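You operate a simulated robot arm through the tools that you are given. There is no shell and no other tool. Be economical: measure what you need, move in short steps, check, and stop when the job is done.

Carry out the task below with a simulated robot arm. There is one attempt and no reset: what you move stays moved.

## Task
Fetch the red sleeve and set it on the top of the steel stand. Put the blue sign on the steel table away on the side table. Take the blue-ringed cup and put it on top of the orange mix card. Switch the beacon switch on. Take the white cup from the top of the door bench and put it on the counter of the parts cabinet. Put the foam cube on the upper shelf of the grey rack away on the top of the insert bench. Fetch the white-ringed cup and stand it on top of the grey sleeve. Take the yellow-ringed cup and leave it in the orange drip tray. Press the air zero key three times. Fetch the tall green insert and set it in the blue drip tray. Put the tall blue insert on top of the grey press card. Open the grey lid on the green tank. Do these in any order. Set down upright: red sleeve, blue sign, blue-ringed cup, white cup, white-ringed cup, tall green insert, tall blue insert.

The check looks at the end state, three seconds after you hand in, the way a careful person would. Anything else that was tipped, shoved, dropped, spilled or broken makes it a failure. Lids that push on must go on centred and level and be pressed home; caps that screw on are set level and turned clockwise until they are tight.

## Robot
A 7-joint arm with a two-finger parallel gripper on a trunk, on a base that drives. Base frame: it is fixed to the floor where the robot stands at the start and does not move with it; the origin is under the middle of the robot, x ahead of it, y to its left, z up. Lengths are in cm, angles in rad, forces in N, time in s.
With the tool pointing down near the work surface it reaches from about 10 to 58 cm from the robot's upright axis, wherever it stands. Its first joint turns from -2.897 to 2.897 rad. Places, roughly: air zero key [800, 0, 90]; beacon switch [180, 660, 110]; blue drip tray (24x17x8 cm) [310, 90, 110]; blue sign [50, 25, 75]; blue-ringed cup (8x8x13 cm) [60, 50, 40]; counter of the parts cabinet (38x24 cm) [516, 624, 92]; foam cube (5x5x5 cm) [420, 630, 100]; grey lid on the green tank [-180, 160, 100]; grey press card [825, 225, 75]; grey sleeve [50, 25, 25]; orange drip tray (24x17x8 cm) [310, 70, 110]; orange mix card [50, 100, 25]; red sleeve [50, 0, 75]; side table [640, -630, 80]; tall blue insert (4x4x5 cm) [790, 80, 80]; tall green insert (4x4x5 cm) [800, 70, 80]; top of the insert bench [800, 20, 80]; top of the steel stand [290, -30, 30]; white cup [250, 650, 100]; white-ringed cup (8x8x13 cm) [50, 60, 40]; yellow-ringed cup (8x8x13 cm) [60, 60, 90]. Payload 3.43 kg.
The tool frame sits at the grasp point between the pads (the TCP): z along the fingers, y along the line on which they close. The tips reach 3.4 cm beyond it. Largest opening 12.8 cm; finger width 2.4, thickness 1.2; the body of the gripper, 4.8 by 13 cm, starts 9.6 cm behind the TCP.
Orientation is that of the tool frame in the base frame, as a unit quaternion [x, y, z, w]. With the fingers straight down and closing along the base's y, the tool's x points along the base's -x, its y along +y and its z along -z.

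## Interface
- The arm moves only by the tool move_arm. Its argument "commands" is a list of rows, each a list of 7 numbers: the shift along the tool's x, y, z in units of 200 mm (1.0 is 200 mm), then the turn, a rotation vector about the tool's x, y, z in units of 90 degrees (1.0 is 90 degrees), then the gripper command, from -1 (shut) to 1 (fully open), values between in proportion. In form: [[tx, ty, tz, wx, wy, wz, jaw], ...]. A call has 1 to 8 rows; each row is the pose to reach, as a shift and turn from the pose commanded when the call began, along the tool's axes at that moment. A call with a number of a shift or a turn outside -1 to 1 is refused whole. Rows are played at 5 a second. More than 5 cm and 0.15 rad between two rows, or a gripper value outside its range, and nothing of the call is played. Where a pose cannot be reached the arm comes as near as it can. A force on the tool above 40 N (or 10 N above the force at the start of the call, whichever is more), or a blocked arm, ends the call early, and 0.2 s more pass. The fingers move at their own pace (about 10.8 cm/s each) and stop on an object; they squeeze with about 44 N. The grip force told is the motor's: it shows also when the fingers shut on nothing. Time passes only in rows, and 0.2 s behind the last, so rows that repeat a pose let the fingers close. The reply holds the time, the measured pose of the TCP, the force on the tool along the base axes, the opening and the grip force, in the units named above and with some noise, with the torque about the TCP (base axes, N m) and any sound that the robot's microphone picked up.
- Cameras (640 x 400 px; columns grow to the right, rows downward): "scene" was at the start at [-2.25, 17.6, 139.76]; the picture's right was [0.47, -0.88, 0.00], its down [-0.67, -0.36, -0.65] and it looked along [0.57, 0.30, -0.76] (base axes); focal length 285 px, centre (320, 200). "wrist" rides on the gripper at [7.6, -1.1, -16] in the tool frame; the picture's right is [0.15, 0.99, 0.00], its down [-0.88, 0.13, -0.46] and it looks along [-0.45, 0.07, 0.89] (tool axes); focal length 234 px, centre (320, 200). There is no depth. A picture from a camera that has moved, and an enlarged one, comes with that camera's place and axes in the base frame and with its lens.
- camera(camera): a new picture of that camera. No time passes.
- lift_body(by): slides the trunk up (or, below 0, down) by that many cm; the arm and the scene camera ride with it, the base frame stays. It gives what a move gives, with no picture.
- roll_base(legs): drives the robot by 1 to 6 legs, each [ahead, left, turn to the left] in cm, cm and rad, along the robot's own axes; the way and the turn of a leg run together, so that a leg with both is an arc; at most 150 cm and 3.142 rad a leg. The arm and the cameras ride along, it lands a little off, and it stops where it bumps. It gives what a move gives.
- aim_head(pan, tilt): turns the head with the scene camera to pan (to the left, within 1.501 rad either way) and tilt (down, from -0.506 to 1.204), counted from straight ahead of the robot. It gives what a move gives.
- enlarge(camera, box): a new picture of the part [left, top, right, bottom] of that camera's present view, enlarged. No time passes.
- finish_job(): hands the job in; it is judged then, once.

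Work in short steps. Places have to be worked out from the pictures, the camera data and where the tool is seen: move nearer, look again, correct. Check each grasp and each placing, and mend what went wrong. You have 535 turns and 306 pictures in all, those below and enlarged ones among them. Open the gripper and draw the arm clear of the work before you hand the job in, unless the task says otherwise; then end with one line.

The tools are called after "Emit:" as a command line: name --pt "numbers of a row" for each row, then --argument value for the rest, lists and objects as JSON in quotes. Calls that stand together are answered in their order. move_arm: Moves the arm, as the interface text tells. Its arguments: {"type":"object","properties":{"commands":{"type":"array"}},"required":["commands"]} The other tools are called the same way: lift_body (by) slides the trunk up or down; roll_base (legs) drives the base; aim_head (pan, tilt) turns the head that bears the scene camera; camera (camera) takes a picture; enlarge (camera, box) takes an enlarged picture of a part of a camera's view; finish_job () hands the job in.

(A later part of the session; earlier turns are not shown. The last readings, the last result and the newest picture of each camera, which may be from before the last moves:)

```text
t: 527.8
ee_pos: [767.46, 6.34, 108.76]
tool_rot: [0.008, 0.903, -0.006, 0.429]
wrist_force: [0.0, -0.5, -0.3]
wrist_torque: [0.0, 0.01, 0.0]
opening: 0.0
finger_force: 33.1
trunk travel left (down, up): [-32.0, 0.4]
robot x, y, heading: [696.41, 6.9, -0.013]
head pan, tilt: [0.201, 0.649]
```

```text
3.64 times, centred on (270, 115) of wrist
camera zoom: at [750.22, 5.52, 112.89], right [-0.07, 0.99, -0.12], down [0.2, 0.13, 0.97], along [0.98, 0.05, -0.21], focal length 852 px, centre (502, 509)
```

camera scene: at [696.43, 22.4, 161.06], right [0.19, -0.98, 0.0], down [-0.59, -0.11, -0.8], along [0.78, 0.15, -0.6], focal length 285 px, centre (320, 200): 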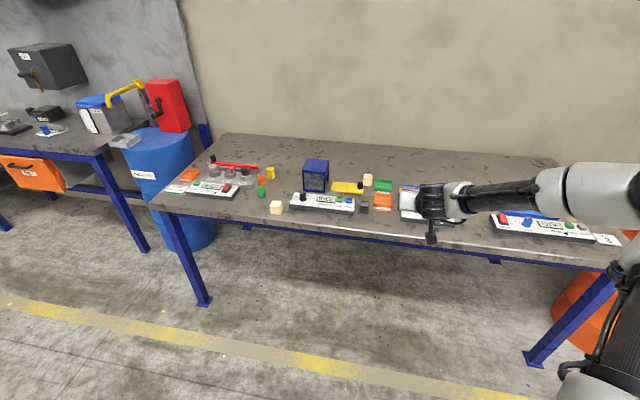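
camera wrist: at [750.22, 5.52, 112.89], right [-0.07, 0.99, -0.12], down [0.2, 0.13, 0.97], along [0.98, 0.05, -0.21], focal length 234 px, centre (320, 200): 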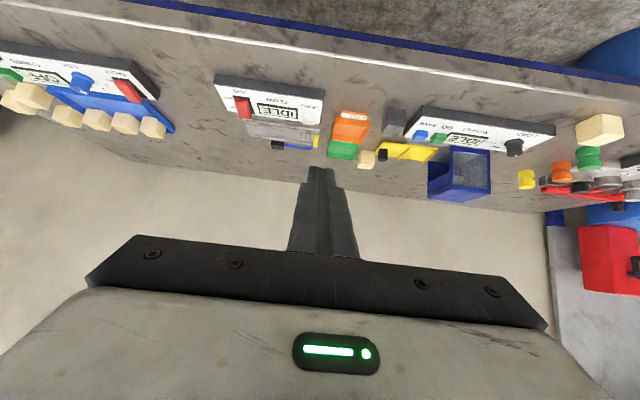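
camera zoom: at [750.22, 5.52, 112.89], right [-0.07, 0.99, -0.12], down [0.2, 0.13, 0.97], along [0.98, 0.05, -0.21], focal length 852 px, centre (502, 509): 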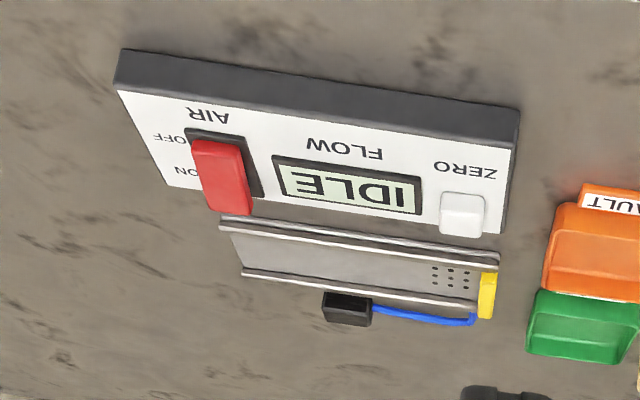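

Zero key (white) ≈(797, 3.3, ~86). Turn the tool straight down while retracting, then move the base close.

Emit:
move_arm --pt "0.09 0 -0.11 0 0.08 0 -1" --pt "0.18 0 -0.22 0 0.16 0 -1" --pt "0.27 0 -0.33 0 0.24 0 -1" --pt "0.36 0 -0.44 0 0.32 0 -1" --pt "0.45 0 -0.55 0 0.4 0 -1" --pt "0.54 0 -0.66 0 0.48 0 -1" --pt "0.6 0 -0.74 0 0.565 0 -1" --pt "0.6 0 -0.74 0 0.565 0 -1"

Emit:
roll_base --legs '[[45, 0, 0.014]]'

Emit:
camera --camera "wrist"

```text
t: 529.6
ee_pos: [748.15, 6.96, 108.78]
tool_rot: [0.01, 1.0, -0.002, 0.0]
wrist_force: [-0.8, -0.3, -0.7]
wrist_torque: [0.04, 0.0, 0.01]
opening: 0.0
finger_force: 33.4
trunk travel left (down, up): [-32.0, 0.4]
robot x, y, heading: [696.9, 7.01, -0.015]
head pan, tilt: [0.201, 0.649]
```

```text
t: 532.3
ee_pos: [793.8, 6.61, 108.64]
tool_rot: [0.008, 1.0, -0.001, 0.0]
wrist_force: [-1.6, 0.7, 0.8]
wrist_torque: [-0.03, 0.01, 0.02]
opening: 0.0
finger_force: 32.8
trunk travel left (down, up): [-32.0, 0.4]
robot x, y, heading: [742.4, 6.21, -0.01]
head pan, tilt: [0.201, 0.649]
```

```text
153 pictures are left
camera wrist: at [786.16, 5.51, 124.7], right [-0.13, 0.99, 0.0], down [0.88, 0.12, 0.46], along [0.45, 0.06, -0.89], focal length 234 px, centre (320, 200)
```

wrist: 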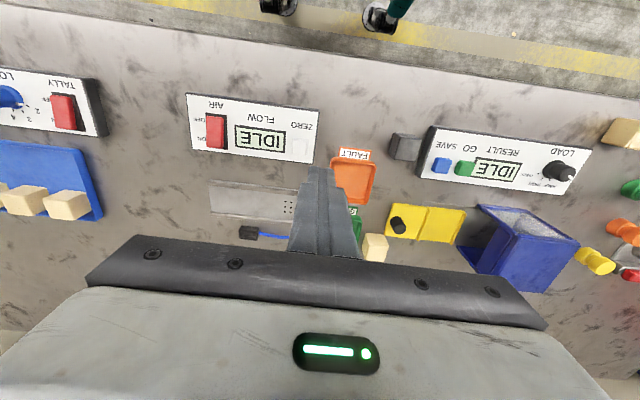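

Key ≈(796.4, 3.5). Position the closed fingertips above it at z≈96.

Emit:
move_arm --pt "-0.065 -0.078 0.15 0 0 0 -1" --pt "-0.13 -0.155 0.32 0 0 0 -1" --pt "-0.13 -0.155 0.48 0 0 0 -1" --pt "-0.13 -0.155 0.62 0 0 0 -1" --pt "-0.13 -0.155 0.62 0 0 0 -1"

Emit:
camera --camera "wrist"

Emit:
enlarge --camera "scene" --box '[280, 160, 440, 280]'

```text
t: 533.5
ee_pos: [796.25, 3.17, 96.54]
tool_rot: [0.008, 1.0, -0.002, 0.001]
wrist_force: [-0.5, 0.8, 0.0]
wrist_torque: [-0.04, 0.0, -0.01]
opening: 0.01
finger_force: 32.6
trunk travel left (down, up): [-32.0, 0.4]
robot x, y, heading: [742.44, 6.03, -0.013]
head pan, tilt: [0.201, 0.649]
```

```text
152 pictures are left
camera wrist: at [788.7, 2.22, 112.52], right [-0.13, 0.99, 0.0], down [0.88, 0.12, 0.46], along [0.45, 0.05, -0.89], focal length 234 px, centre (320, 200)
```

wrist: 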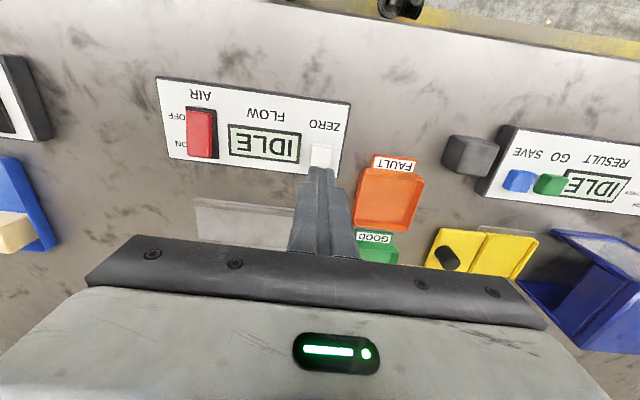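

```text
3.33 times, centred on (360, 220) of scene
camera zoom: at [742.03, 21.78, 161.06], right [0.19, -0.98, 0.0], down [-0.59, -0.11, -0.8], along [0.78, 0.15, -0.6], focal length 949 px, centre (187, 133)
```

zoom: 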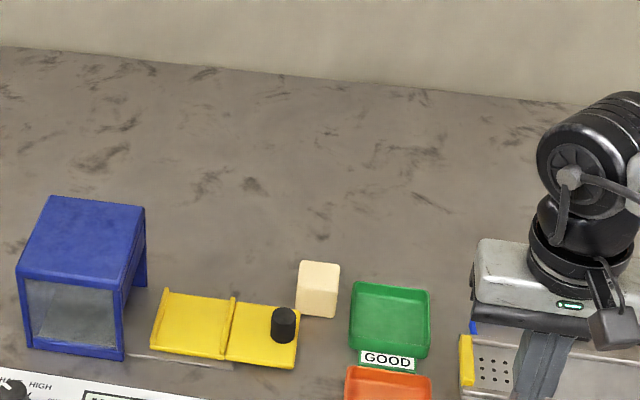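

Tip is right over the key. Lower and press in small steps.

Emit:
move_arm --pt "-0.005 0 0.12 0 0 0 -1" --pt "-0.005 0 0.24 0 0 0 -1" --pt "-0.005 0 0.27 0 0 0 -1" --pt "-0.005 0 0.3 0 0 0 -1" --pt "-0.005 0 0.32 0 0 0 -1" --pt "-0.005 0 0.34 0 0 0 -1"

```text
t: 534.9
ee_pos: [796.43, 3.34, 89.4]
tool_rot: [0.008, 1.0, -0.003, 0.0]
wrist_force: [0.0, 0.5, 0.8]
wrist_torque: [0.02, -0.02, 0.02]
opening: 0.01
finger_force: 32.7
trunk travel left (down, up): [-32.0, 0.4]
robot x, y, heading: [742.56, 6.33, -0.008]
head pan, tilt: [0.201, 0.649]
```

Emit:
move_arm --pt "0 0 0.01 0 0 0 -1" --pt "0 0 0.02 0 0 0 -1" --pt "0 0 0.03 0 0 0 -1" --pt "0 0 0.04 0 0 0 -1" --pt "0 0 0.05 0 0 0 -1" --pt "0 0 0.06 0 0 0 -1" --pt "0 0 0.07 0 0 0 -1"

Emit:
camera --camera "wrist"

```text
t: 536.5
ee_pos: [796.42, 3.34, 88.45]
tool_rot: [0.008, 1.0, -0.002, 0.002]
wrist_force: [2.2, -2.1, 24.3]
wrist_torque: [-0.03, -0.02, -0.02]
opening: 0.02
finger_force: 33.3
trunk travel left (down, up): [-32.0, 0.4]
robot x, y, heading: [742.37, 6.06, -0.01]
head pan, tilt: [0.201, 0.649]
heard: click
```

```text
150 pictures are left
camera wrist: at [788.77, 2.32, 104.34], right [-0.13, 0.99, 0.0], down [0.88, 0.12, 0.46], along [0.46, 0.06, -0.89], focal length 234 px, centre (320, 200)
```

wrist: 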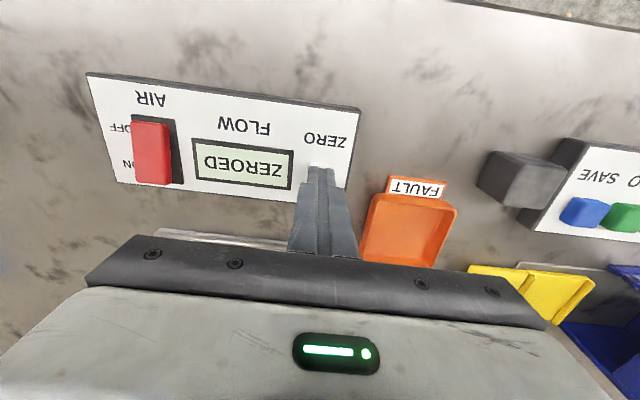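

One click ("ZEROED"). Release fully and press a second time.

Emit:
move_arm --pt "0 0 -0.05 0 0 0 -1" --pt "0 0 -0.1 0 0 0 -1" --pt "0 0 -0.1 0 0 0 -1" --pt "0 0 -0.06 0 0 0 -1" --pt "0 0 -0.03 0 0 0 -1" --pt "0 0 -0.01 0 0 0 -1" --pt "0 0 0.002 0 0 0 -1" --pt "0 0 0.002 0 0 0 -1"

```text
t: 538.3
ee_pos: [796.19, 3.38, 88.29]
tool_rot: [0.009, 1.0, -0.003, 0.002]
wrist_force: [0.7, -2.7, 28.5]
wrist_torque: [-0.07, 0.0, 0.04]
opening: 0.0
finger_force: 33.1
trunk travel left (down, up): [-32.0, 0.4]
robot x, y, heading: [742.46, 6.04, -0.011]
head pan, tilt: [0.201, 0.649]
heard: click
```

Second click. Third press, then release separately.

Emit:
move_arm --pt "0 0 -0.05 0 0 0 -1" --pt "0 0 -0.1 0 0 0 -1" --pt "0 0 -0.1 0 0 0 -1" --pt "0 0 -0.06 0 0 0 -1" --pt "0 0 -0.03 0 0 0 -1" --pt "0 0 -0.01 0 0 0 -1" --pt "0 0 0.002 0 0 0 -1" --pt "0 0 0.002 0 0 0 -1"

Emit:
move_arm --pt "0 0 -0.1 0 0 0 -1" --pt "0 0 -0.3 0 0 0 -1" --pt "0 0 -0.5 0 0 0 -1" --pt "0 0 -0.7 0 0 0 -1" --pt "0 0 -0.9 0 0 0 -1"

Emit:
camera --camera "wrist"

```text
t: 540.1
ee_pos: [796.32, 3.26, 88.34]
tool_rot: [0.009, 1.0, -0.002, 0.002]
wrist_force: [-8.6, -4.3, 27.9]
wrist_torque: [-0.12, 0.29, -0.03]
opening: 0.02
finger_force: 33.0
trunk travel left (down, up): [-32.0, 0.4]
robot x, y, heading: [741.79, 6.09, -0.016]
head pan, tilt: [0.201, 0.649]
heard: click
```

```text
t: 541.3
ee_pos: [796.33, 3.21, 105.68]
tool_rot: [0.009, 1.0, -0.001, 0.0]
wrist_force: [0.6, 0.3, 0.3]
wrist_torque: [0.01, 0.01, -0.02]
opening: 0.0
finger_force: 32.7
trunk travel left (down, up): [-32.0, 0.4]
robot x, y, heading: [742.17, 5.98, -0.012]
head pan, tilt: [0.201, 0.649]
```

```text
149 pictures are left
camera wrist: at [788.82, 2.19, 121.71], right [-0.13, 0.99, 0.0], down [0.88, 0.12, 0.46], along [0.45, 0.06, -0.89], focal length 234 px, centre (320, 200)
```

wrist: 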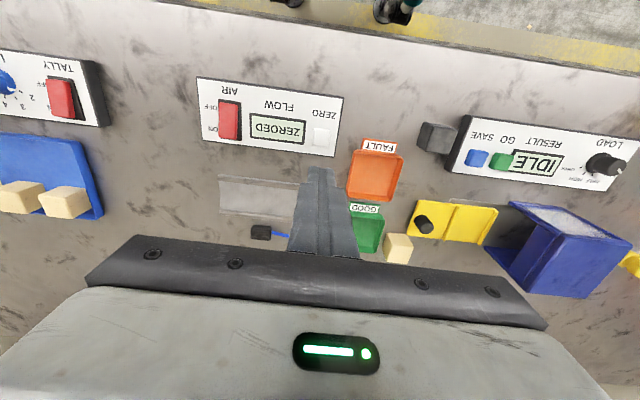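

Three clicks done. Back off, move left to the green insert (y≈68.6), and tilt the tool to ~58°.

Emit:
roll_base --legs '[[-32, 0, 0.012], [0, 64, 0]]'

Emit:
move_arm --pt "0 0 0 0 -0.08 0 -0.04" --pt "0 0 0 0 -0.16 0 -0.04" --pt "0 0 0 0 -0.24 0 -0.04" --pt "0 0 0 0 -0.32 0 -0.04" --pt "0 0 0 0 -0.4 0 -0.04" --pt "0 0 0 0 -0.48 0 -0.04" --pt "0 0 0 0 -0.56 0 -0.04" --pt "0 0 0 0 -0.644 0 -0.04"

Emit:
camera --camera "wrist"

```text
t: 549.6
ee_pos: [763.79, 68.71, 105.78]
tool_rot: [-0.011, 1.0, -0.002, 0.0]
wrist_force: [0.1, 0.6, 0.6]
wrist_torque: [0.01, 0.0, -0.02]
opening: 0.0
finger_force: 32.8
trunk travel left (down, up): [-32.0, 0.4]
robot x, y, heading: [709.78, 69.66, 0.025]
head pan, tilt: [0.201, 0.649]
```

```text
t: 551.4
ee_pos: [763.96, 68.69, 105.78]
tool_rot: [-0.01, 0.874, 0.004, 0.485]
wrist_force: [0.2, -0.9, 0.2]
wrist_torque: [0.0, 0.01, 0.03]
opening: 6.13
finger_force: 0.1
trunk travel left (down, up): [-32.0, 0.4]
robot x, y, heading: [709.76, 69.22, 0.028]
head pan, tilt: [0.201, 0.649]
```

```text
148 pictures are left
camera wrist: at [746.31, 67.19, 107.75], right [-0.1, 0.99, -0.13], down [0.08, 0.14, 0.99], along [0.99, 0.09, -0.09], focal length 234 px, centre (320, 200)
```

wrist: 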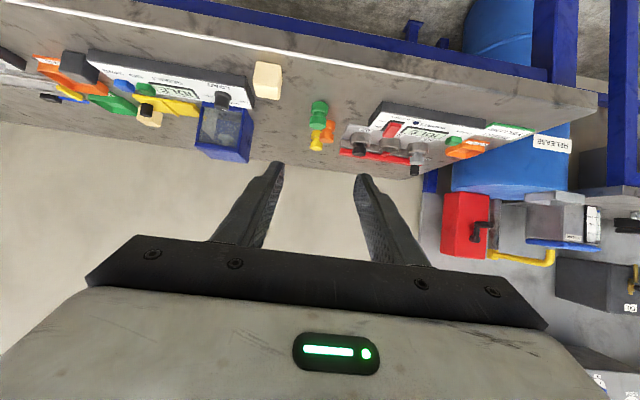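

Green insert ≈(796.1, 68.7). Drive 20 cm forward and descend to a pre-grasp.

Emit:
roll_base --legs '[[20, 0, -0.026]]'

Emit:
move_arm --pt "0.1 0 0.1 0 0 0 -0.04" --pt "0.22 0 0.22 0 0 0 -0.04" --pt "0.34 0 0.36 0 0 0 -0.04" --pt "0.45 0 0.5 0 0 0 -0.04" --pt "0.53 0 0.62 0 0 0 -0.04" --pt "0.53 0 0.62 0 0 0 -0.04"

Emit:
camera --camera "wrist"

```text
t: 553.0
ee_pos: [783.96, 67.94, 105.82]
tool_rot: [0.0, 0.875, -0.003, 0.484]
wrist_force: [0.3, 0.2, 0.2]
wrist_torque: [0.02, 0.02, -0.04]
opening: 6.13
finger_force: 0.2
trunk travel left (down, up): [-32.0, 0.4]
robot x, y, heading: [729.6, 70.0, 0.003]
head pan, tilt: [0.201, 0.649]
```

```text
t: 554.4
ee_pos: [788.88, 67.9, 90.09]
tool_rot: [-0.001, 0.875, -0.002, 0.484]
wrist_force: [-0.4, 0.5, 0.3]
wrist_torque: [0.04, -0.05, -0.03]
opening: 6.16
finger_force: 0.0
trunk travel left (down, up): [-32.0, 0.4]
robot x, y, heading: [730.23, 69.93, 0.007]
head pan, tilt: [0.201, 0.649]
```

```text
147 pictures are left
camera wrist: at [771.33, 66.71, 92.21], right [-0.08, 0.99, -0.13], down [0.08, 0.13, 0.99], along [0.99, 0.07, -0.09], focal length 234 px, centre (320, 200)
```

wrist: 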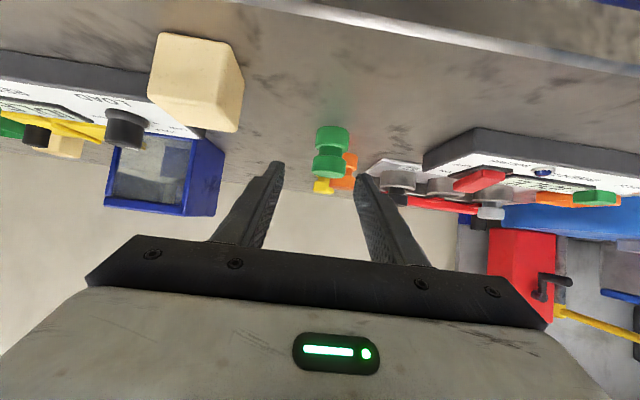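

Shift +1.2 in y, advance and grip the green insert.

Emit:
move_arm --pt "0 0.065 0.05 0 0 0 -0.04" --pt "-0.01 0.065 0.2 0 0 0 -0.04" --pt "-0.019 0.065 0.35 0 0 0 -0.04" --pt "-0.019 0.065 0.48 0 0 0 -0.04" --pt "-0.019 0.065 0.48 0 0 0 -0.04"

Emit:
camera --camera "wrist"

```text
t: 555.6
ee_pos: [797.01, 69.21, 85.48]
tool_rot: [0.0, 0.875, -0.003, 0.485]
wrist_force: [0.0, -0.8, -0.6]
wrist_torque: [-0.03, 0.04, 0.01]
opening: 6.12
finger_force: 0.0
trunk travel left (down, up): [-32.0, 0.4]
robot x, y, heading: [729.69, 70.5, 0.008]
head pan, tilt: [0.201, 0.649]
```

```text
146 pictures are left
camera wrist: at [779.53, 68.02, 87.58], right [-0.08, 0.99, -0.13], down [0.08, 0.13, 0.99], along [0.99, 0.07, -0.09], focal length 234 px, centre (320, 200)
```

wrist: 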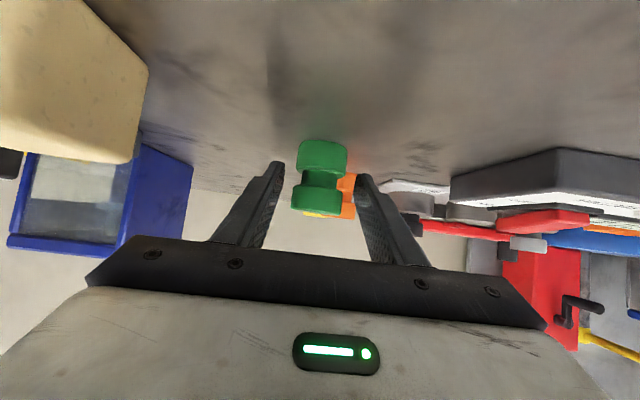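

Centred; close and lift.

Emit:
move_arm --pt "0 0 0 0 0 0 -0.3" --pt "0 0 0 0 0 0 -1" --pt "0 0 0 0 0 0 -1" --pt "0 0 0 0 0 0 -1"

Emit:
move_arm --pt "-0.042 0 -0.027 0 0 0 -1" --pt "-0.1 0 -0.063 0 0 0 -1" --pt "-0.2 0 -0.125 0 0 0 -1" --pt "-0.36 0 -0.225 0 0 0 -1" --pt "-0.52 0 -0.325 0 0 0 -1" --pt "-0.68 0 -0.425 0 0 0 -1" --pt "-0.85 0 -0.53 0 0 0 -1"

Emit:
camera --camera "wrist"

```text
t: 556.6
ee_pos: [797.17, 69.18, 85.58]
tool_rot: [0.0, 0.875, -0.003, 0.484]
wrist_force: [-0.8, 0.1, 0.3]
wrist_torque: [-0.03, -0.01, 0.02]
opening: 3.67
finger_force: 44.0
trunk travel left (down, up): [-32.0, 0.4]
robot x, y, heading: [729.66, 69.87, 0.004]
head pan, tilt: [0.201, 0.649]
```

```text
t: 558.2
ee_pos: [797.43, 68.76, 105.58]
tool_rot: [-0.001, 0.875, -0.002, 0.484]
wrist_force: [-0.2, 0.1, 0.3]
wrist_torque: [-0.01, -0.01, 0.04]
opening: 3.67
finger_force: 44.1
trunk travel left (down, up): [-32.0, 0.4]
robot x, y, heading: [730.29, 69.86, 0.003]
head pan, tilt: [0.201, 0.649]
```

```text
145 pictures are left
camera wrist: at [779.91, 67.63, 107.61], right [-0.08, 0.99, -0.13], down [0.08, 0.13, 0.99], along [0.99, 0.07, -0.09], focal length 234 px, centre (320, 200)
```

wrist: 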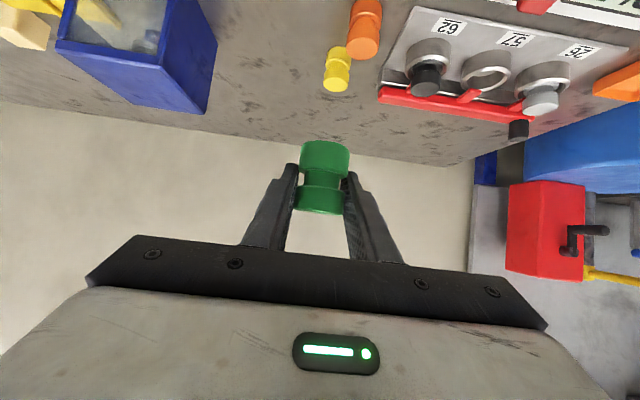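

Held. Route back to the trays: reverse around the column via y≈250, in segments.

Emit:
roll_base --legs '[[-40, 0, 0], [0, 100, 0], [0, 82, 0], [-120, 0, 0]]'

Emit:
aim_head --pan 1.45 --tilt 0.4

Emit:
camera --camera "scene"

```text
t: 583.8
ee_pos: [638.33, 251.81, 105.58]
tool_rot: [-0.013, 0.874, 0.005, 0.485]
wrist_force: [-0.3, 0.9, -0.2]
wrist_torque: [0.0, 0.01, 0.0]
opening: 3.67
finger_force: 43.9
trunk travel left (down, up): [-32.0, 0.4]
robot x, y, heading: [570.61, 250.68, 0.039]
head pan, tilt: [0.201, 0.649]
```

```text
t: 585.2
ee_pos: [638.28, 251.67, 105.56]
tool_rot: [-0.014, 0.874, 0.005, 0.485]
wrist_force: [0.0, 1.1, -0.8]
wrist_torque: [0.03, 0.03, 0.01]
opening: 3.7
finger_force: 43.6
trunk travel left (down, up): [-32.0, 0.4]
robot x, y, heading: [570.76, 250.82, 0.036]
head pan, tilt: [1.45, 0.4]
```

```text
144 pictures are left
camera scene: at [561.92, 273.64, 163.31], right [1.0, -0.09, 0.0], down [-0.03, -0.39, -0.92], along [0.08, 0.92, -0.39], focal length 285 px, centre (320, 200)
```

scene: 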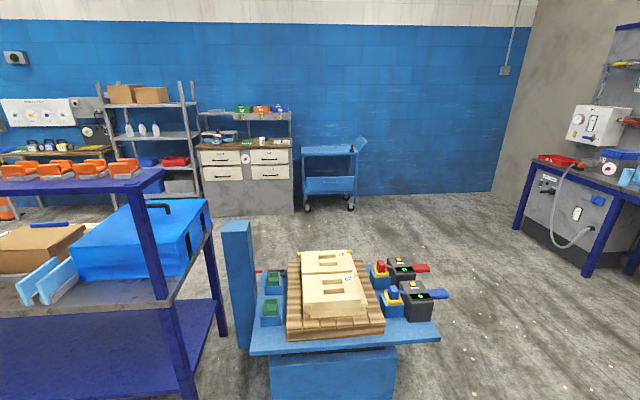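

Clear. Continue backing to x≈205, then strafe right to y≈85.

Emit:
roll_base --legs '[[0, 0, -0.037], [-125, 0, 0], [-125, 0, 0], [-115, 0, 0]]'

Emit:
aim_head --pan -0.5 --tilt 0.4

Emit:
camera --camera "scene"

```text
t: 603.3
ee_pos: [272.35, 247.45, 105.47]
tool_rot: [0.001, 0.875, -0.003, 0.485]
wrist_force: [0.1, 0.4, -0.4]
wrist_torque: [0.0, 0.02, 0.0]
opening: 3.66
finger_force: 43.7
trunk travel left (down, up): [-32.0, 0.4]
robot x, y, heading: [204.88, 248.77, 0.006]
head pan, tilt: [1.45, 0.4]
```

```text
t: 605.2
ee_pos: [272.34, 247.4, 105.59]
tool_rot: [0.0, 0.875, -0.002, 0.485]
wrist_force: [0.8, 0.8, -0.4]
wrist_torque: [-0.02, 0.03, -0.03]
opening: 3.68
finger_force: 44.5
trunk travel left (down, up): [-32.0, 0.4]
robot x, y, heading: [204.89, 248.34, 0.002]
head pan, tilt: [-0.499, 0.4]
```

```text
143 pictures are left
camera scene: at [203.74, 258.19, 163.31], right [-0.48, -0.88, 0.0], down [-0.34, 0.19, -0.92], along [0.81, -0.44, -0.39], focal length 285 px, centre (320, 200)
```

scene: 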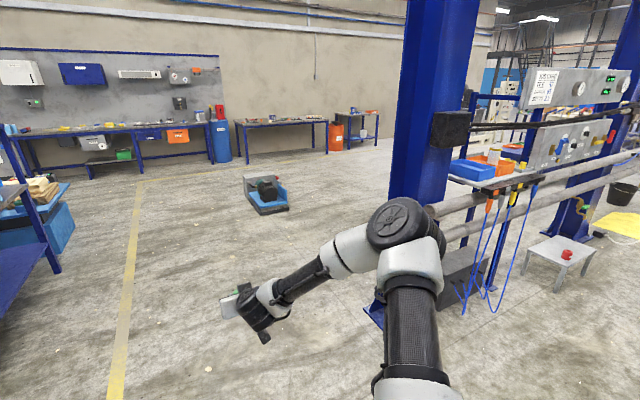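

Strafe right to the blue tray (y≈92).

Emit:
roll_base --legs '[[-14, -78, 0], [0, -78, 0]]'

Emit:
move_arm --pt "-0.15 0 -0.095 0 0 0 -1" --pt "-0.32 0 -0.2 0 0 0 -1" --pt "-0.5 0 -0.313 0 0 0 -1" --pt "-0.67 0 -0.42 0 0 0 -1" --pt "-0.67 0 -0.42 0 0 0 -1"

Emit:
camera --camera "wrist"

Emit:
aim_head --pan 0.25 --tilt 0.4

Emit:
camera --camera "scene"

```text
t: 620.5
ee_pos: [255.29, 90.8, 105.42]
tool_rot: [0.015, 0.875, -0.011, 0.484]
wrist_force: [0.1, -0.8, -0.1]
wrist_torque: [0.0, 0.01, 0.0]
opening: 3.65
finger_force: 44.1
trunk travel left (down, up): [-32.0, 0.4]
robot x, y, heading: [187.66, 94.03, -0.03]
head pan, tilt: [-0.499, 0.4]
```

```text
t: 621.7
ee_pos: [255.08, 90.77, 121.29]
tool_rot: [0.015, 0.875, -0.011, 0.485]
wrist_force: [0.4, 0.1, -0.2]
wrist_torque: [0.01, -0.03, -0.01]
opening: 3.67
finger_force: 43.8
trunk travel left (down, up): [-32.0, 0.4]
robot x, y, heading: [187.53, 94.45, -0.032]
head pan, tilt: [-0.499, 0.4]
```

```text
142 pictures are left
camera wrist: at [237.46, 90.26, 123.33], right [-0.04, 0.99, -0.13], down [0.08, 0.13, 0.99], along [1.0, 0.03, -0.09], focal length 234 px, centre (320, 200)
```

wrist: 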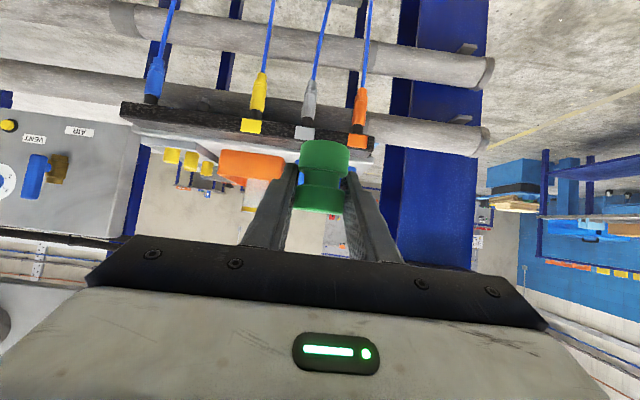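

```text
t: 622.8
ee_pos: [255.08, 90.79, 121.31]
tool_rot: [0.015, 0.874, -0.011, 0.485]
wrist_force: [-0.6, 0.1, -0.5]
wrist_torque: [-0.01, 0.0, 0.02]
opening: 3.66
finger_force: 43.7
trunk travel left (down, up): [-32.0, 0.4]
robot x, y, heading: [187.63, 94.17, -0.037]
head pan, tilt: [0.25, 0.4]
```

```text
141 pictures are left
camera scene: at [188.02, 110.49, 163.31], right [0.22, -0.98, 0.0], down [-0.38, -0.08, -0.92], along [0.9, 0.2, -0.39], focal length 285 px, centre (320, 200)
```

scene: 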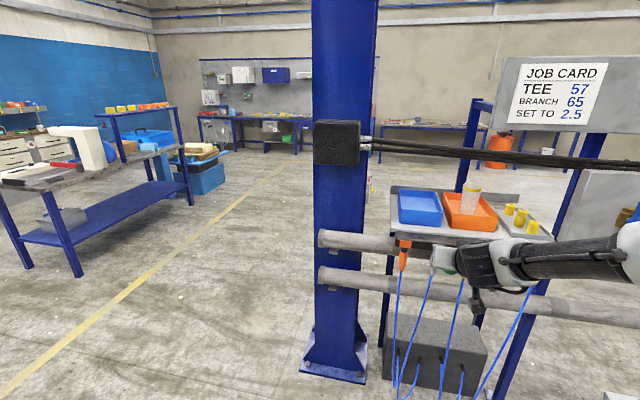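

Drive forward 38 with heading correction.

Emit:
roll_base --legs '[[38, 0, 0.034]]'

Emit:
camera --camera "wrist"

```text
t: 625.2
ee_pos: [293.78, 92.49, 121.18]
tool_rot: [0.001, 0.875, -0.003, 0.485]
wrist_force: [-0.5, -0.2, -0.3]
wrist_torque: [-0.05, -0.03, 0.03]
opening: 3.69
finger_force: 43.9
trunk travel left (down, up): [-32.0, 0.4]
robot x, y, heading: [226.37, 93.34, 0.006]
head pan, tilt: [0.25, 0.4]
```

```text
140 pictures are left
camera wrist: at [276.31, 91.37, 123.28], right [-0.07, 0.99, -0.13], down [0.08, 0.13, 0.99], along [0.99, 0.06, -0.09], focal length 234 px, centre (320, 200)
```

wrist: 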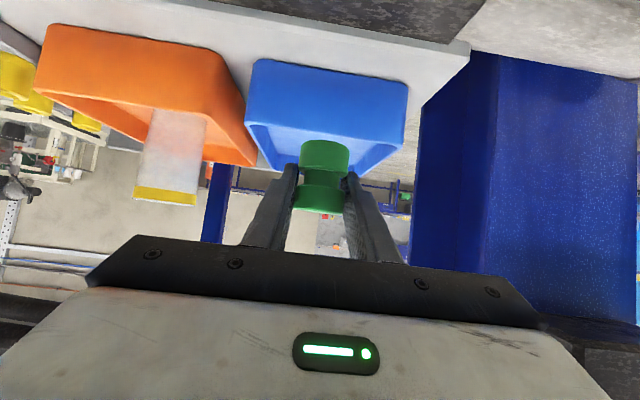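

Aligned with the blue tray. Drive 14 cm forward.

Emit:
roll_base --legs '[[14, 0, -0.005]]'

Emit:
camera --camera "wrist"

Emit:
camera --camera "scene"

```text
t: 626.6
ee_pos: [307.86, 92.15, 121.28]
tool_rot: [0.002, 0.874, -0.004, 0.485]
wrist_force: [0.9, 0.8, -1.0]
wrist_torque: [0.02, 0.01, 0.0]
opening: 3.69
finger_force: 44.8
trunk travel left (down, up): [-32.0, 0.4]
robot x, y, heading: [240.54, 93.38, -0.004]
head pan, tilt: [0.25, 0.4]
```

```text
139 pictures are left
camera wrist: at [290.28, 91.13, 123.27], right [-0.07, 0.99, -0.13], down [0.08, 0.13, 0.99], along [0.99, 0.06, -0.09], focal length 234 px, centre (320, 200)
```

wrist: 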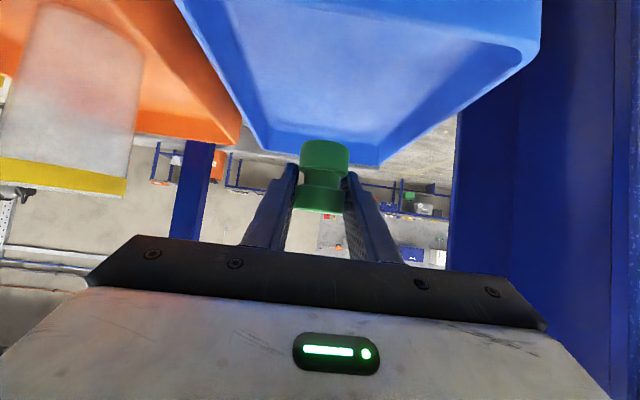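

```text
138 pictures are left
camera scene: at [240.29, 109.94, 163.31], right [0.24, -0.97, 0.0], down [-0.38, -0.1, -0.92], along [0.89, 0.23, -0.39], focal length 285 px, centre (320, 200)
```

scene: 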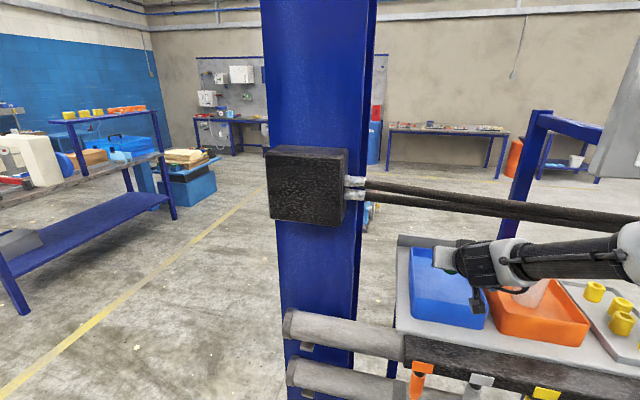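

Lower the insert into the blue tray, checking near the bottom.

Emit:
move_arm --pt "-0.02 0 0.05 0 0 0 -1" --pt "0.02 0 0.1 0 0 0 -1" --pt "0.1 0 0.152 0 0 0 -1" --pt "0.18 0 0.203 0 0 0 -1" --pt "0.25 0 0.246 0 0 0 -1" --pt "0.28 0 0.265 0 0 0 -1" --pt "0.28 0 0.265 0 0 0 -1"

Emit:
camera --camera "wrist"

```text
t: 628.2
ee_pos: [309.26, 92.21, 114.19]
tool_rot: [0.002, 0.872, -0.004, 0.489]
wrist_force: [6.2, 1.5, 34.5]
wrist_torque: [0.13, -0.16, -0.08]
opening: 3.72
finger_force: 43.9
trunk travel left (down, up): [-32.0, 0.4]
robot x, y, heading: [240.25, 93.63, -0.003]
head pan, tilt: [0.25, 0.4]
```

```text
137 pictures are left
camera wrist: at [291.8, 91.12, 115.98], right [-0.07, 0.99, -0.13], down [0.07, 0.14, 0.99], along [0.99, 0.06, -0.08], focal length 234 px, centre (320, 200)
```

wrist: 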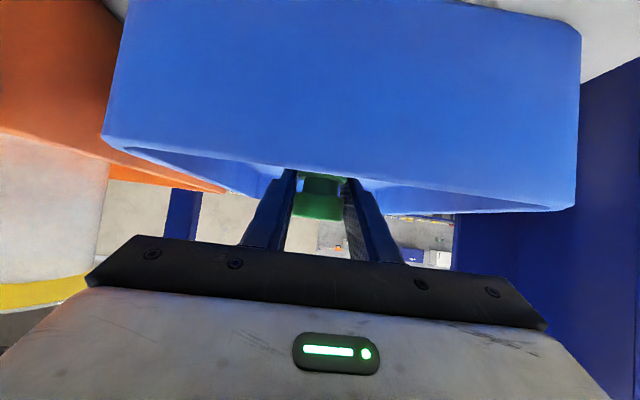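

Contact directly under the TCP (negligible torque): insert rests on the tray floor. Ease, open, withdraw.

Emit:
move_arm --pt "-0.02 0 -0.013 0 0 0 -1" --pt "-0.04 0 -0.025 0 0 0 -1" --pt "-0.04 0 -0.025 0 0 0 -1"

Emit:
move_arm --pt "0 0 0 0 0 0 -0.3" --pt "0 0 0 0 0 0 -0.1" --pt "0 0 0 0 0 0 0.0" --pt "0 0 -0.1 0 0 0 0.0" --pt "0 0 -0.25 0 0 0 0.0" --pt "0 0 -0.45 0 0 0 0.0" --pt "0 0 -0.65 0 0 0 0.0"

Emit:
camera --camera "wrist"

```text
t: 629.0
ee_pos: [309.26, 91.92, 114.24]
tool_rot: [0.003, 0.876, -0.004, 0.483]
wrist_force: [-0.6, 0.1, 0.7]
wrist_torque: [0.03, -0.01, -0.02]
opening: 3.66
finger_force: 44.3
trunk travel left (down, up): [-32.0, 0.4]
robot x, y, heading: [240.04, 93.63, -0.005]
head pan, tilt: [0.25, 0.4]
```

```text
t: 630.6
ee_pos: [298.46, 92.19, 121.58]
tool_rot: [0.002, 0.874, -0.005, 0.485]
wrist_force: [0.3, -0.1, -0.8]
wrist_torque: [-0.05, 0.02, 0.01]
opening: 6.39
finger_force: 0.1
trunk travel left (down, up): [-32.0, 0.4]
robot x, y, heading: [240.3, 93.94, -0.001]
head pan, tilt: [0.25, 0.4]
```

```text
136 pictures are left
camera wrist: at [280.84, 91.11, 123.58], right [-0.07, 0.99, -0.13], down [0.08, 0.13, 0.99], along [0.99, 0.06, -0.09], focal length 234 px, centre (320, 200)
```

wrist: 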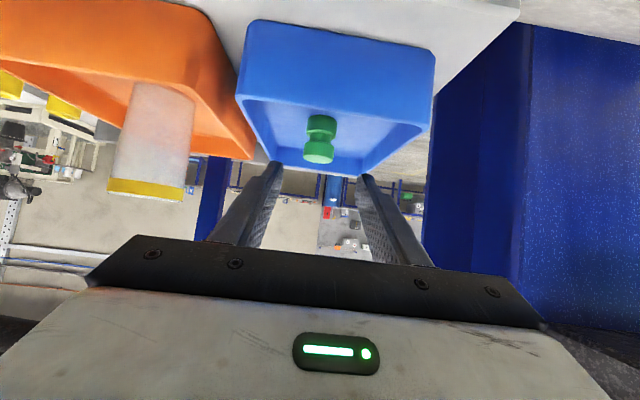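

Green insert stands in the blue tray. Now drive back around the table toward the green tank at (−180, 160).

Emit:
roll_base --legs '[[-50, 0, 0], [0, -80, 0], [0, -78, 0], [-125, 0, 0], [-125, 0, 0]]'

Emit:
aim_head --pan 1.45 --tilt 0.35

Emit:
camera --camera "scene"

```text
t: 660.4
ee_pos: [4.41, -79.88, 121.53]
tool_rot: [-0.053, 0.873, 0.027, 0.484]
wrist_force: [-0.4, 1.1, 0.5]
wrist_torque: [-0.02, -0.05, 0.0]
opening: 6.37
finger_force: 0.0
trunk travel left (down, up): [-32.0, 0.4]
robot x, y, heading: [-53.44, -85.56, 0.126]
head pan, tilt: [0.25, 0.4]
```

```text
t: 661.8
ee_pos: [4.48, -79.83, 121.5]
tool_rot: [-0.053, 0.873, 0.026, 0.484]
wrist_force: [0.6, 0.6, -0.3]
wrist_torque: [-0.01, 0.01, 0.0]
opening: 6.41
finger_force: 0.0
trunk travel left (down, up): [-32.0, 0.4]
robot x, y, heading: [-53.46, -85.84, 0.128]
head pan, tilt: [1.45, 0.351]
```

```text
135 pictures are left
camera scene: at [-64.25, -63.68, 163.76], right [1.0, 0.0, 0.0], down [0.0, -0.34, -0.94], along [0.0, 0.94, -0.34], focal length 285 px, centre (320, 200)
```

scene: 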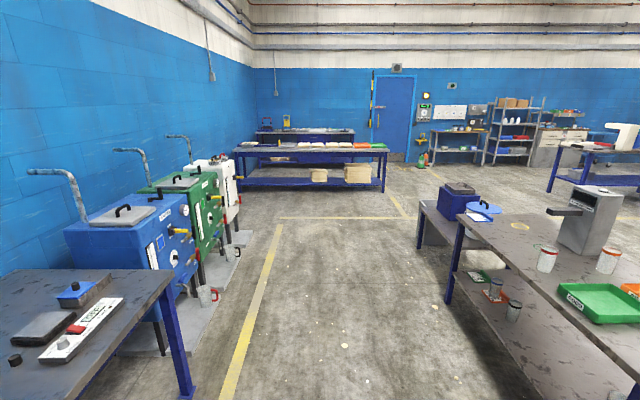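

The green tank is in the row along the left wall. Zoom on its lid.

Emit:
enlarge --camera "scene" --box '[60, 120, 280, 300]'

```text
2.22 times, centred on (170, 210) of scene
camera zoom: at [-64.25, -63.68, 163.76], right [1.0, 0.0, 0.0], down [0.0, -0.34, -0.94], along [0.0, 0.94, -0.34], focal length 633 px, centre (653, 178)
```

zoom: 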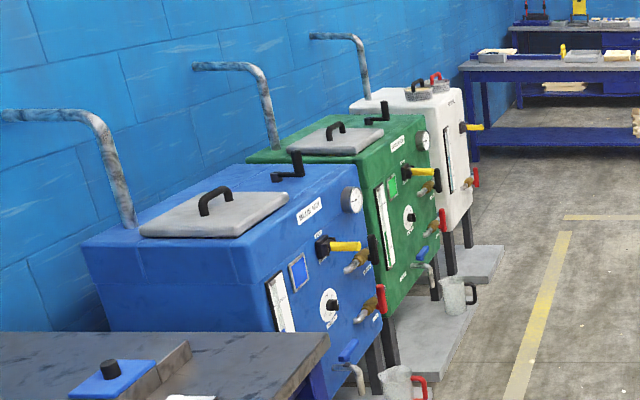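

Turn to face the tanks: rotate, drive along the aisle to y≈158, then face −x.

Emit:
roll_base --legs '[[0, 0, 1.443], [125, 0, 0], [118, 0, 0], [0, 0, 1.571]]'

Emit:
aim_head --pan 0.3 --tilt 0.5

Emit:
camera --camera "scene"

Emit:
camera --camera "wrist"

```text
t: 681.3
ee_pos: [-106.87, 158.45, 121.54]
tool_rot: [0.875, 0.001, -0.485, -0.002]
wrist_force: [-0.1, -0.8, -0.3]
wrist_torque: [0.0, -0.02, -0.03]
opening: 6.41
finger_force: 0.0
trunk travel left (down, up): [-32.0, 0.4]
robot x, y, heading: [-48.5, 157.36, -3.13]
head pan, tilt: [1.45, 0.351]
```

```text
t: 682.7
ee_pos: [-106.77, 158.44, 121.54]
tool_rot: [0.875, 0.001, -0.485, -0.002]
wrist_force: [1.1, 0.6, 0.1]
wrist_torque: [0.0, 0.01, 0.02]
opening: 6.39
finger_force: 0.0
trunk travel left (down, up): [-32.0, 0.4]
robot x, y, heading: [-49.07, 157.53, -3.132]
head pan, tilt: [0.3, 0.499]
```

```text
133 pictures are left
camera scene: at [-48.31, 140.6, 162.4], right [-0.3, 0.95, 0.0], down [0.46, 0.14, -0.88], along [-0.84, -0.26, -0.48], focal length 285 px, centre (320, 200)
```

scene: 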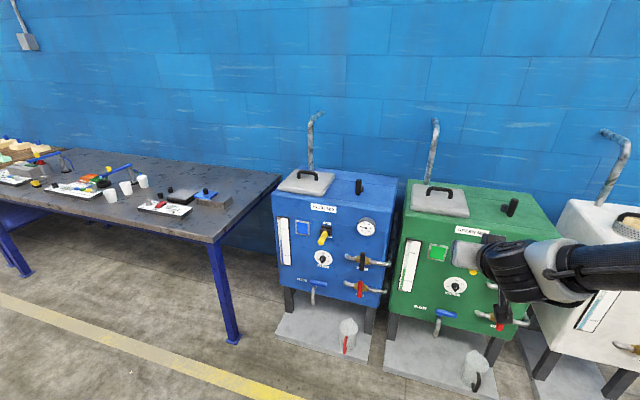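

```text
132 pictures are left
camera wrist: at [-89.23, 159.49, 123.57], right [0.08, -0.99, -0.13], down [-0.08, -0.13, 0.99], along [-0.99, -0.07, -0.09], focal length 234 px, centre (320, 200)
```

wrist: 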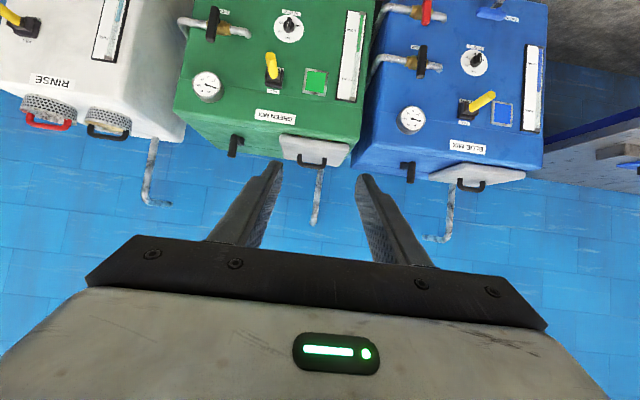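

Emit:
enlarge --camera "scene" --box '[380, 160, 560, 280]'

Emit:
enlarge --camera "wrist" --box '[160, 70, 400, 230]'

```text
3.33 times, centred on (470, 220) of scene
camera zoom: at [-48.31, 140.6, 162.4], right [-0.3, 0.95, 0.0], down [0.46, 0.14, -0.88], along [-0.84, -0.26, -0.48], focal length 949 px, centre (-180, 133)
```

zoom: 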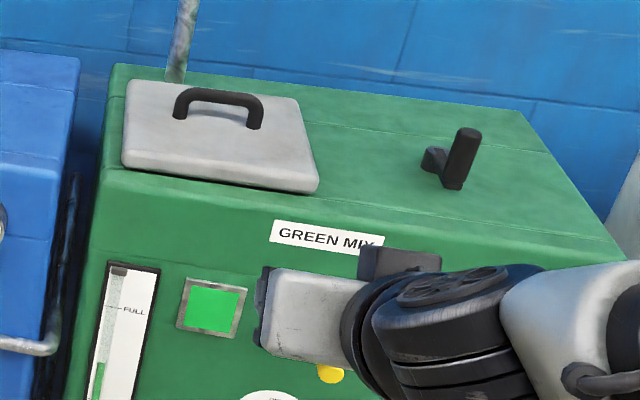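

```text
2.50 times, centred on (280, 150) of wrist
camera zoom: at [-89.23, 159.49, 123.57], right [0.08, -0.99, -0.13], down [-0.08, -0.13, 0.99], along [-0.99, -0.07, -0.09], focal length 585 px, centre (420, 325)
```

zoom: 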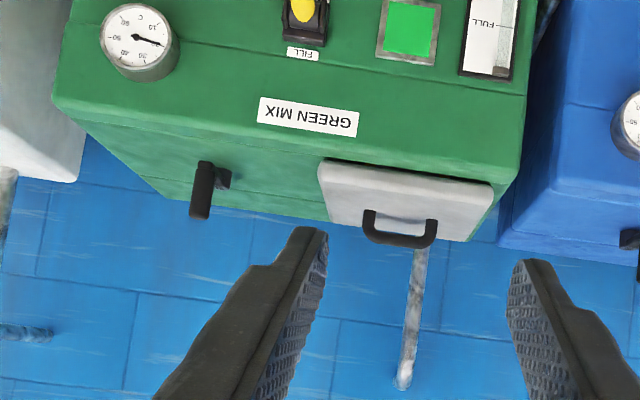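

Lid handle bar at ≈(−181, 158, 102.5), lid surface ≈97.5. I'll roll the gripper 90° so the fingers close above/below the bar.

Emit:
move_arm --pt "0 0 0 0 0 0.09 0" --pt "0 0 0 0 0 0.18 0" --pt "0 0 0 0 0 0.27 0" --pt "0 0 0 0 0 0.36 0" --pt "0 0 0 0 0 0.45 0" --pt "0 0 0 0 0 0.54 0" --pt "0 0 0 0 0 0.63 0" --pt "0 0 0 0 0 0.72 0"

Emit:
move_arm --pt "0 0 0 0 0 0.07 0" --pt "0 0 0 0 0 0.14 0" --pt "0 0 0 0 0 0.21 0" --pt "0 0 0 0 0 0.28 0" --pt "0 0 0 0 0 0.28 0"

Emit:
camera --camera "wrist"

```text
t: 684.5
ee_pos: [-106.89, 158.43, 121.5]
tool_rot: [0.739, -0.469, -0.409, 0.259]
wrist_force: [-0.2, 0.5, -1.1]
wrist_torque: [0.01, 0.0, 0.02]
opening: 6.39
finger_force: 0.0
trunk travel left (down, up): [-32.0, 0.4]
robot x, y, heading: [-48.92, 157.38, -3.136]
head pan, tilt: [0.3, 0.499]
```

```text
t: 685.7
ee_pos: [-106.78, 158.47, 121.55]
tool_rot: [0.619, -0.618, -0.343, 0.342]
wrist_force: [-0.5, -1.0, 0.5]
wrist_torque: [0.01, -0.05, -0.01]
opening: 6.39
finger_force: 0.1
trunk travel left (down, up): [-32.0, 0.4]
robot x, y, heading: [-48.65, 157.56, -3.134]
head pan, tilt: [0.3, 0.499]
```

```text
129 pictures are left
camera wrist: at [-92.6, 150.77, 129.0], right [-0.52, -0.15, 0.84], down [0.32, 0.88, 0.35], along [-0.79, 0.45, -0.41], focal length 234 px, centre (320, 200)
```

wrist: 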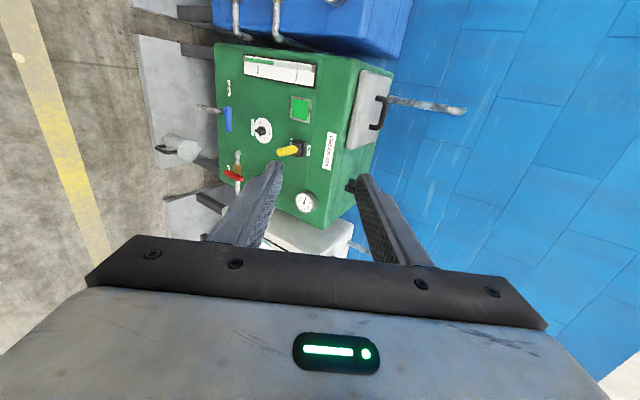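

Drive 61 cm toward the tank and view the handle.

Emit:
roll_base --legs '[[61, 0, -0.007]]'

Emit:
camera --camera "wrist"

Emit:
camera --camera "scene"

```text
t: 689.1
ee_pos: [-167.76, 159.76, 121.48]
tool_rot: [-0.614, 0.622, 0.349, -0.338]
wrist_force: [0.5, 0.1, 0.4]
wrist_torque: [0.01, -0.02, -0.03]
opening: 6.38
finger_force: 0.0
trunk travel left (down, up): [-32.0, 0.4]
robot x, y, heading: [-109.49, 157.56, 3.132]
head pan, tilt: [0.3, 0.499]
```

```text
128 pictures are left
camera wrist: at [-153.7, 151.72, 128.98], right [-0.53, -0.14, 0.84], down [0.33, 0.87, 0.36], along [-0.78, 0.47, -0.41], focal length 234 px, centre (320, 200)
```

wrist: 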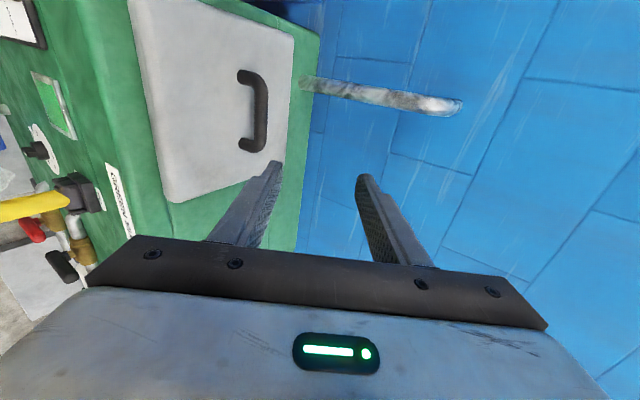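

```text
127 pictures are left
camera scene: at [-109.6, 140.83, 162.4], right [-0.28, 0.96, 0.0], down [0.46, 0.14, -0.88], along [-0.84, -0.25, -0.48], focal length 285 px, centre (320, 200)
```

scene: 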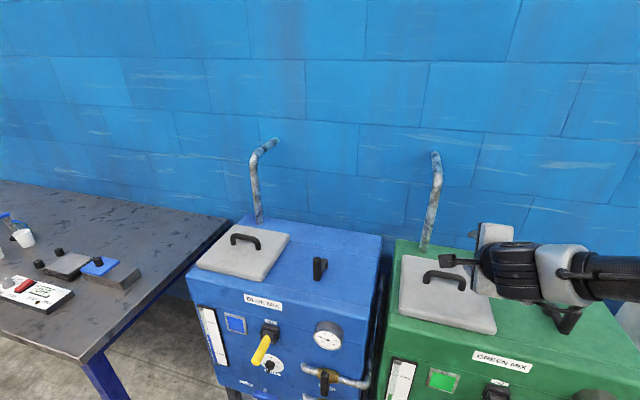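

Emit:
enlarge --camera "wrist" --box '[100, 0, 320, 220]'

Emit:
enlarge --camera "scene" --box '[370, 220, 530, 350]'

```text
1.82 times, centred on (210, 110) of wrist
camera zoom: at [-153.7, 151.72, 128.98], right [-0.53, -0.14, 0.84], down [0.33, 0.87, 0.36], along [-0.78, 0.47, -0.41], focal length 426 px, centre (520, 364)
```

zoom: 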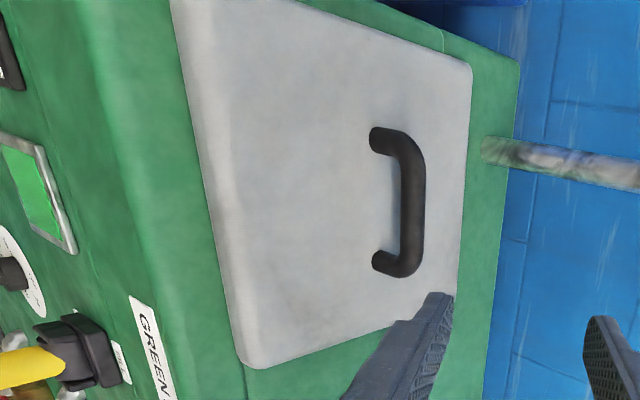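

```text
3.08 times, centred on (450, 285) of scene
camera zoom: at [-109.6, 140.83, 162.4], right [-0.28, 0.96, 0.0], down [0.46, 0.14, -0.88], along [-0.84, -0.25, -0.48], focal length 876 px, centre (-80, -62)
```

zoom: 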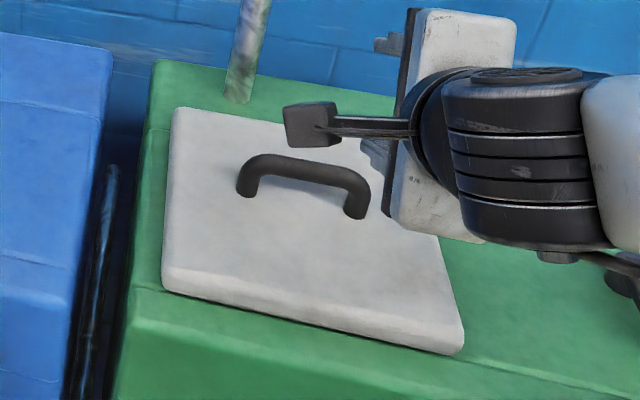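

Handle bar centre ≈(−180.3, 158, 101.6), near the lid's back edge. Move to a pre-grasp 9 cm back along the tool axis.

Emit:
move_arm --pt "0.045 -0.13 0.13 0 0 0 -0.2" --pt "0.09 -0.26 0.27 0 0 0 -0.2" --pt "0.09 -0.39 0.4 0 0 0 -0.2" --pt "0.09 -0.51 0.53 0 0 0 -0.2" --pt "0.09 -0.51 0.53 0 0 0 -0.2"

Emit:
camera --camera "wrist"

Emit:
enlarge --camera "scene" --box '[370, 190, 570, 350]'

```text
t: 690.3
ee_pos: [-171.23, 157.88, 107.21]
tool_rot: [-0.614, 0.623, 0.347, -0.339]
wrist_force: [0.0, 0.5, -0.8]
wrist_torque: [0.0, 0.02, 0.03]
opening: 5.13
finger_force: 0.0
trunk travel left (down, up): [-32.0, 0.4]
robot x, y, heading: [-109.49, 157.29, 3.131]
head pan, tilt: [0.3, 0.499]
```

```text
124 pictures are left
camera wrist: at [-157.21, 149.91, 114.67], right [-0.53, -0.14, 0.84], down [0.33, 0.87, 0.36], along [-0.78, 0.47, -0.41], focal length 234 px, centre (320, 200)
```

wrist: 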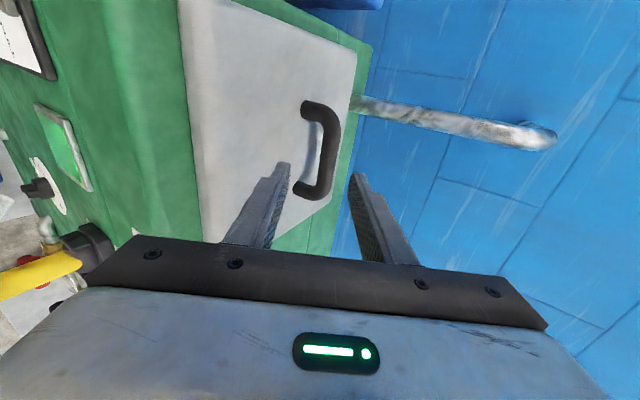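

```text
2.50 times, centred on (470, 270) of scene
camera zoom: at [-109.6, 140.83, 162.4], right [-0.28, 0.96, 0.0], down [0.46, 0.14, -0.88], along [-0.84, -0.25, -0.48], focal length 712 px, centre (-55, 25)
```

zoom: 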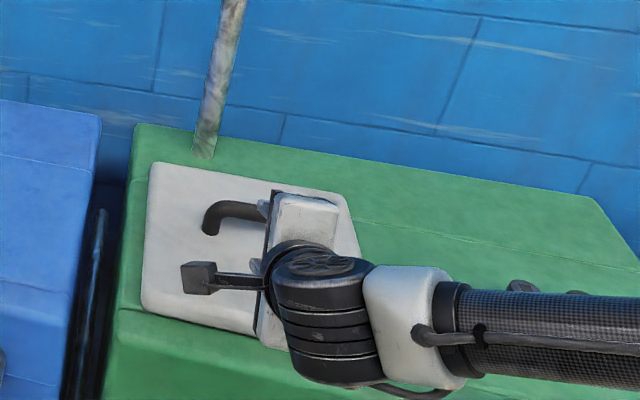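

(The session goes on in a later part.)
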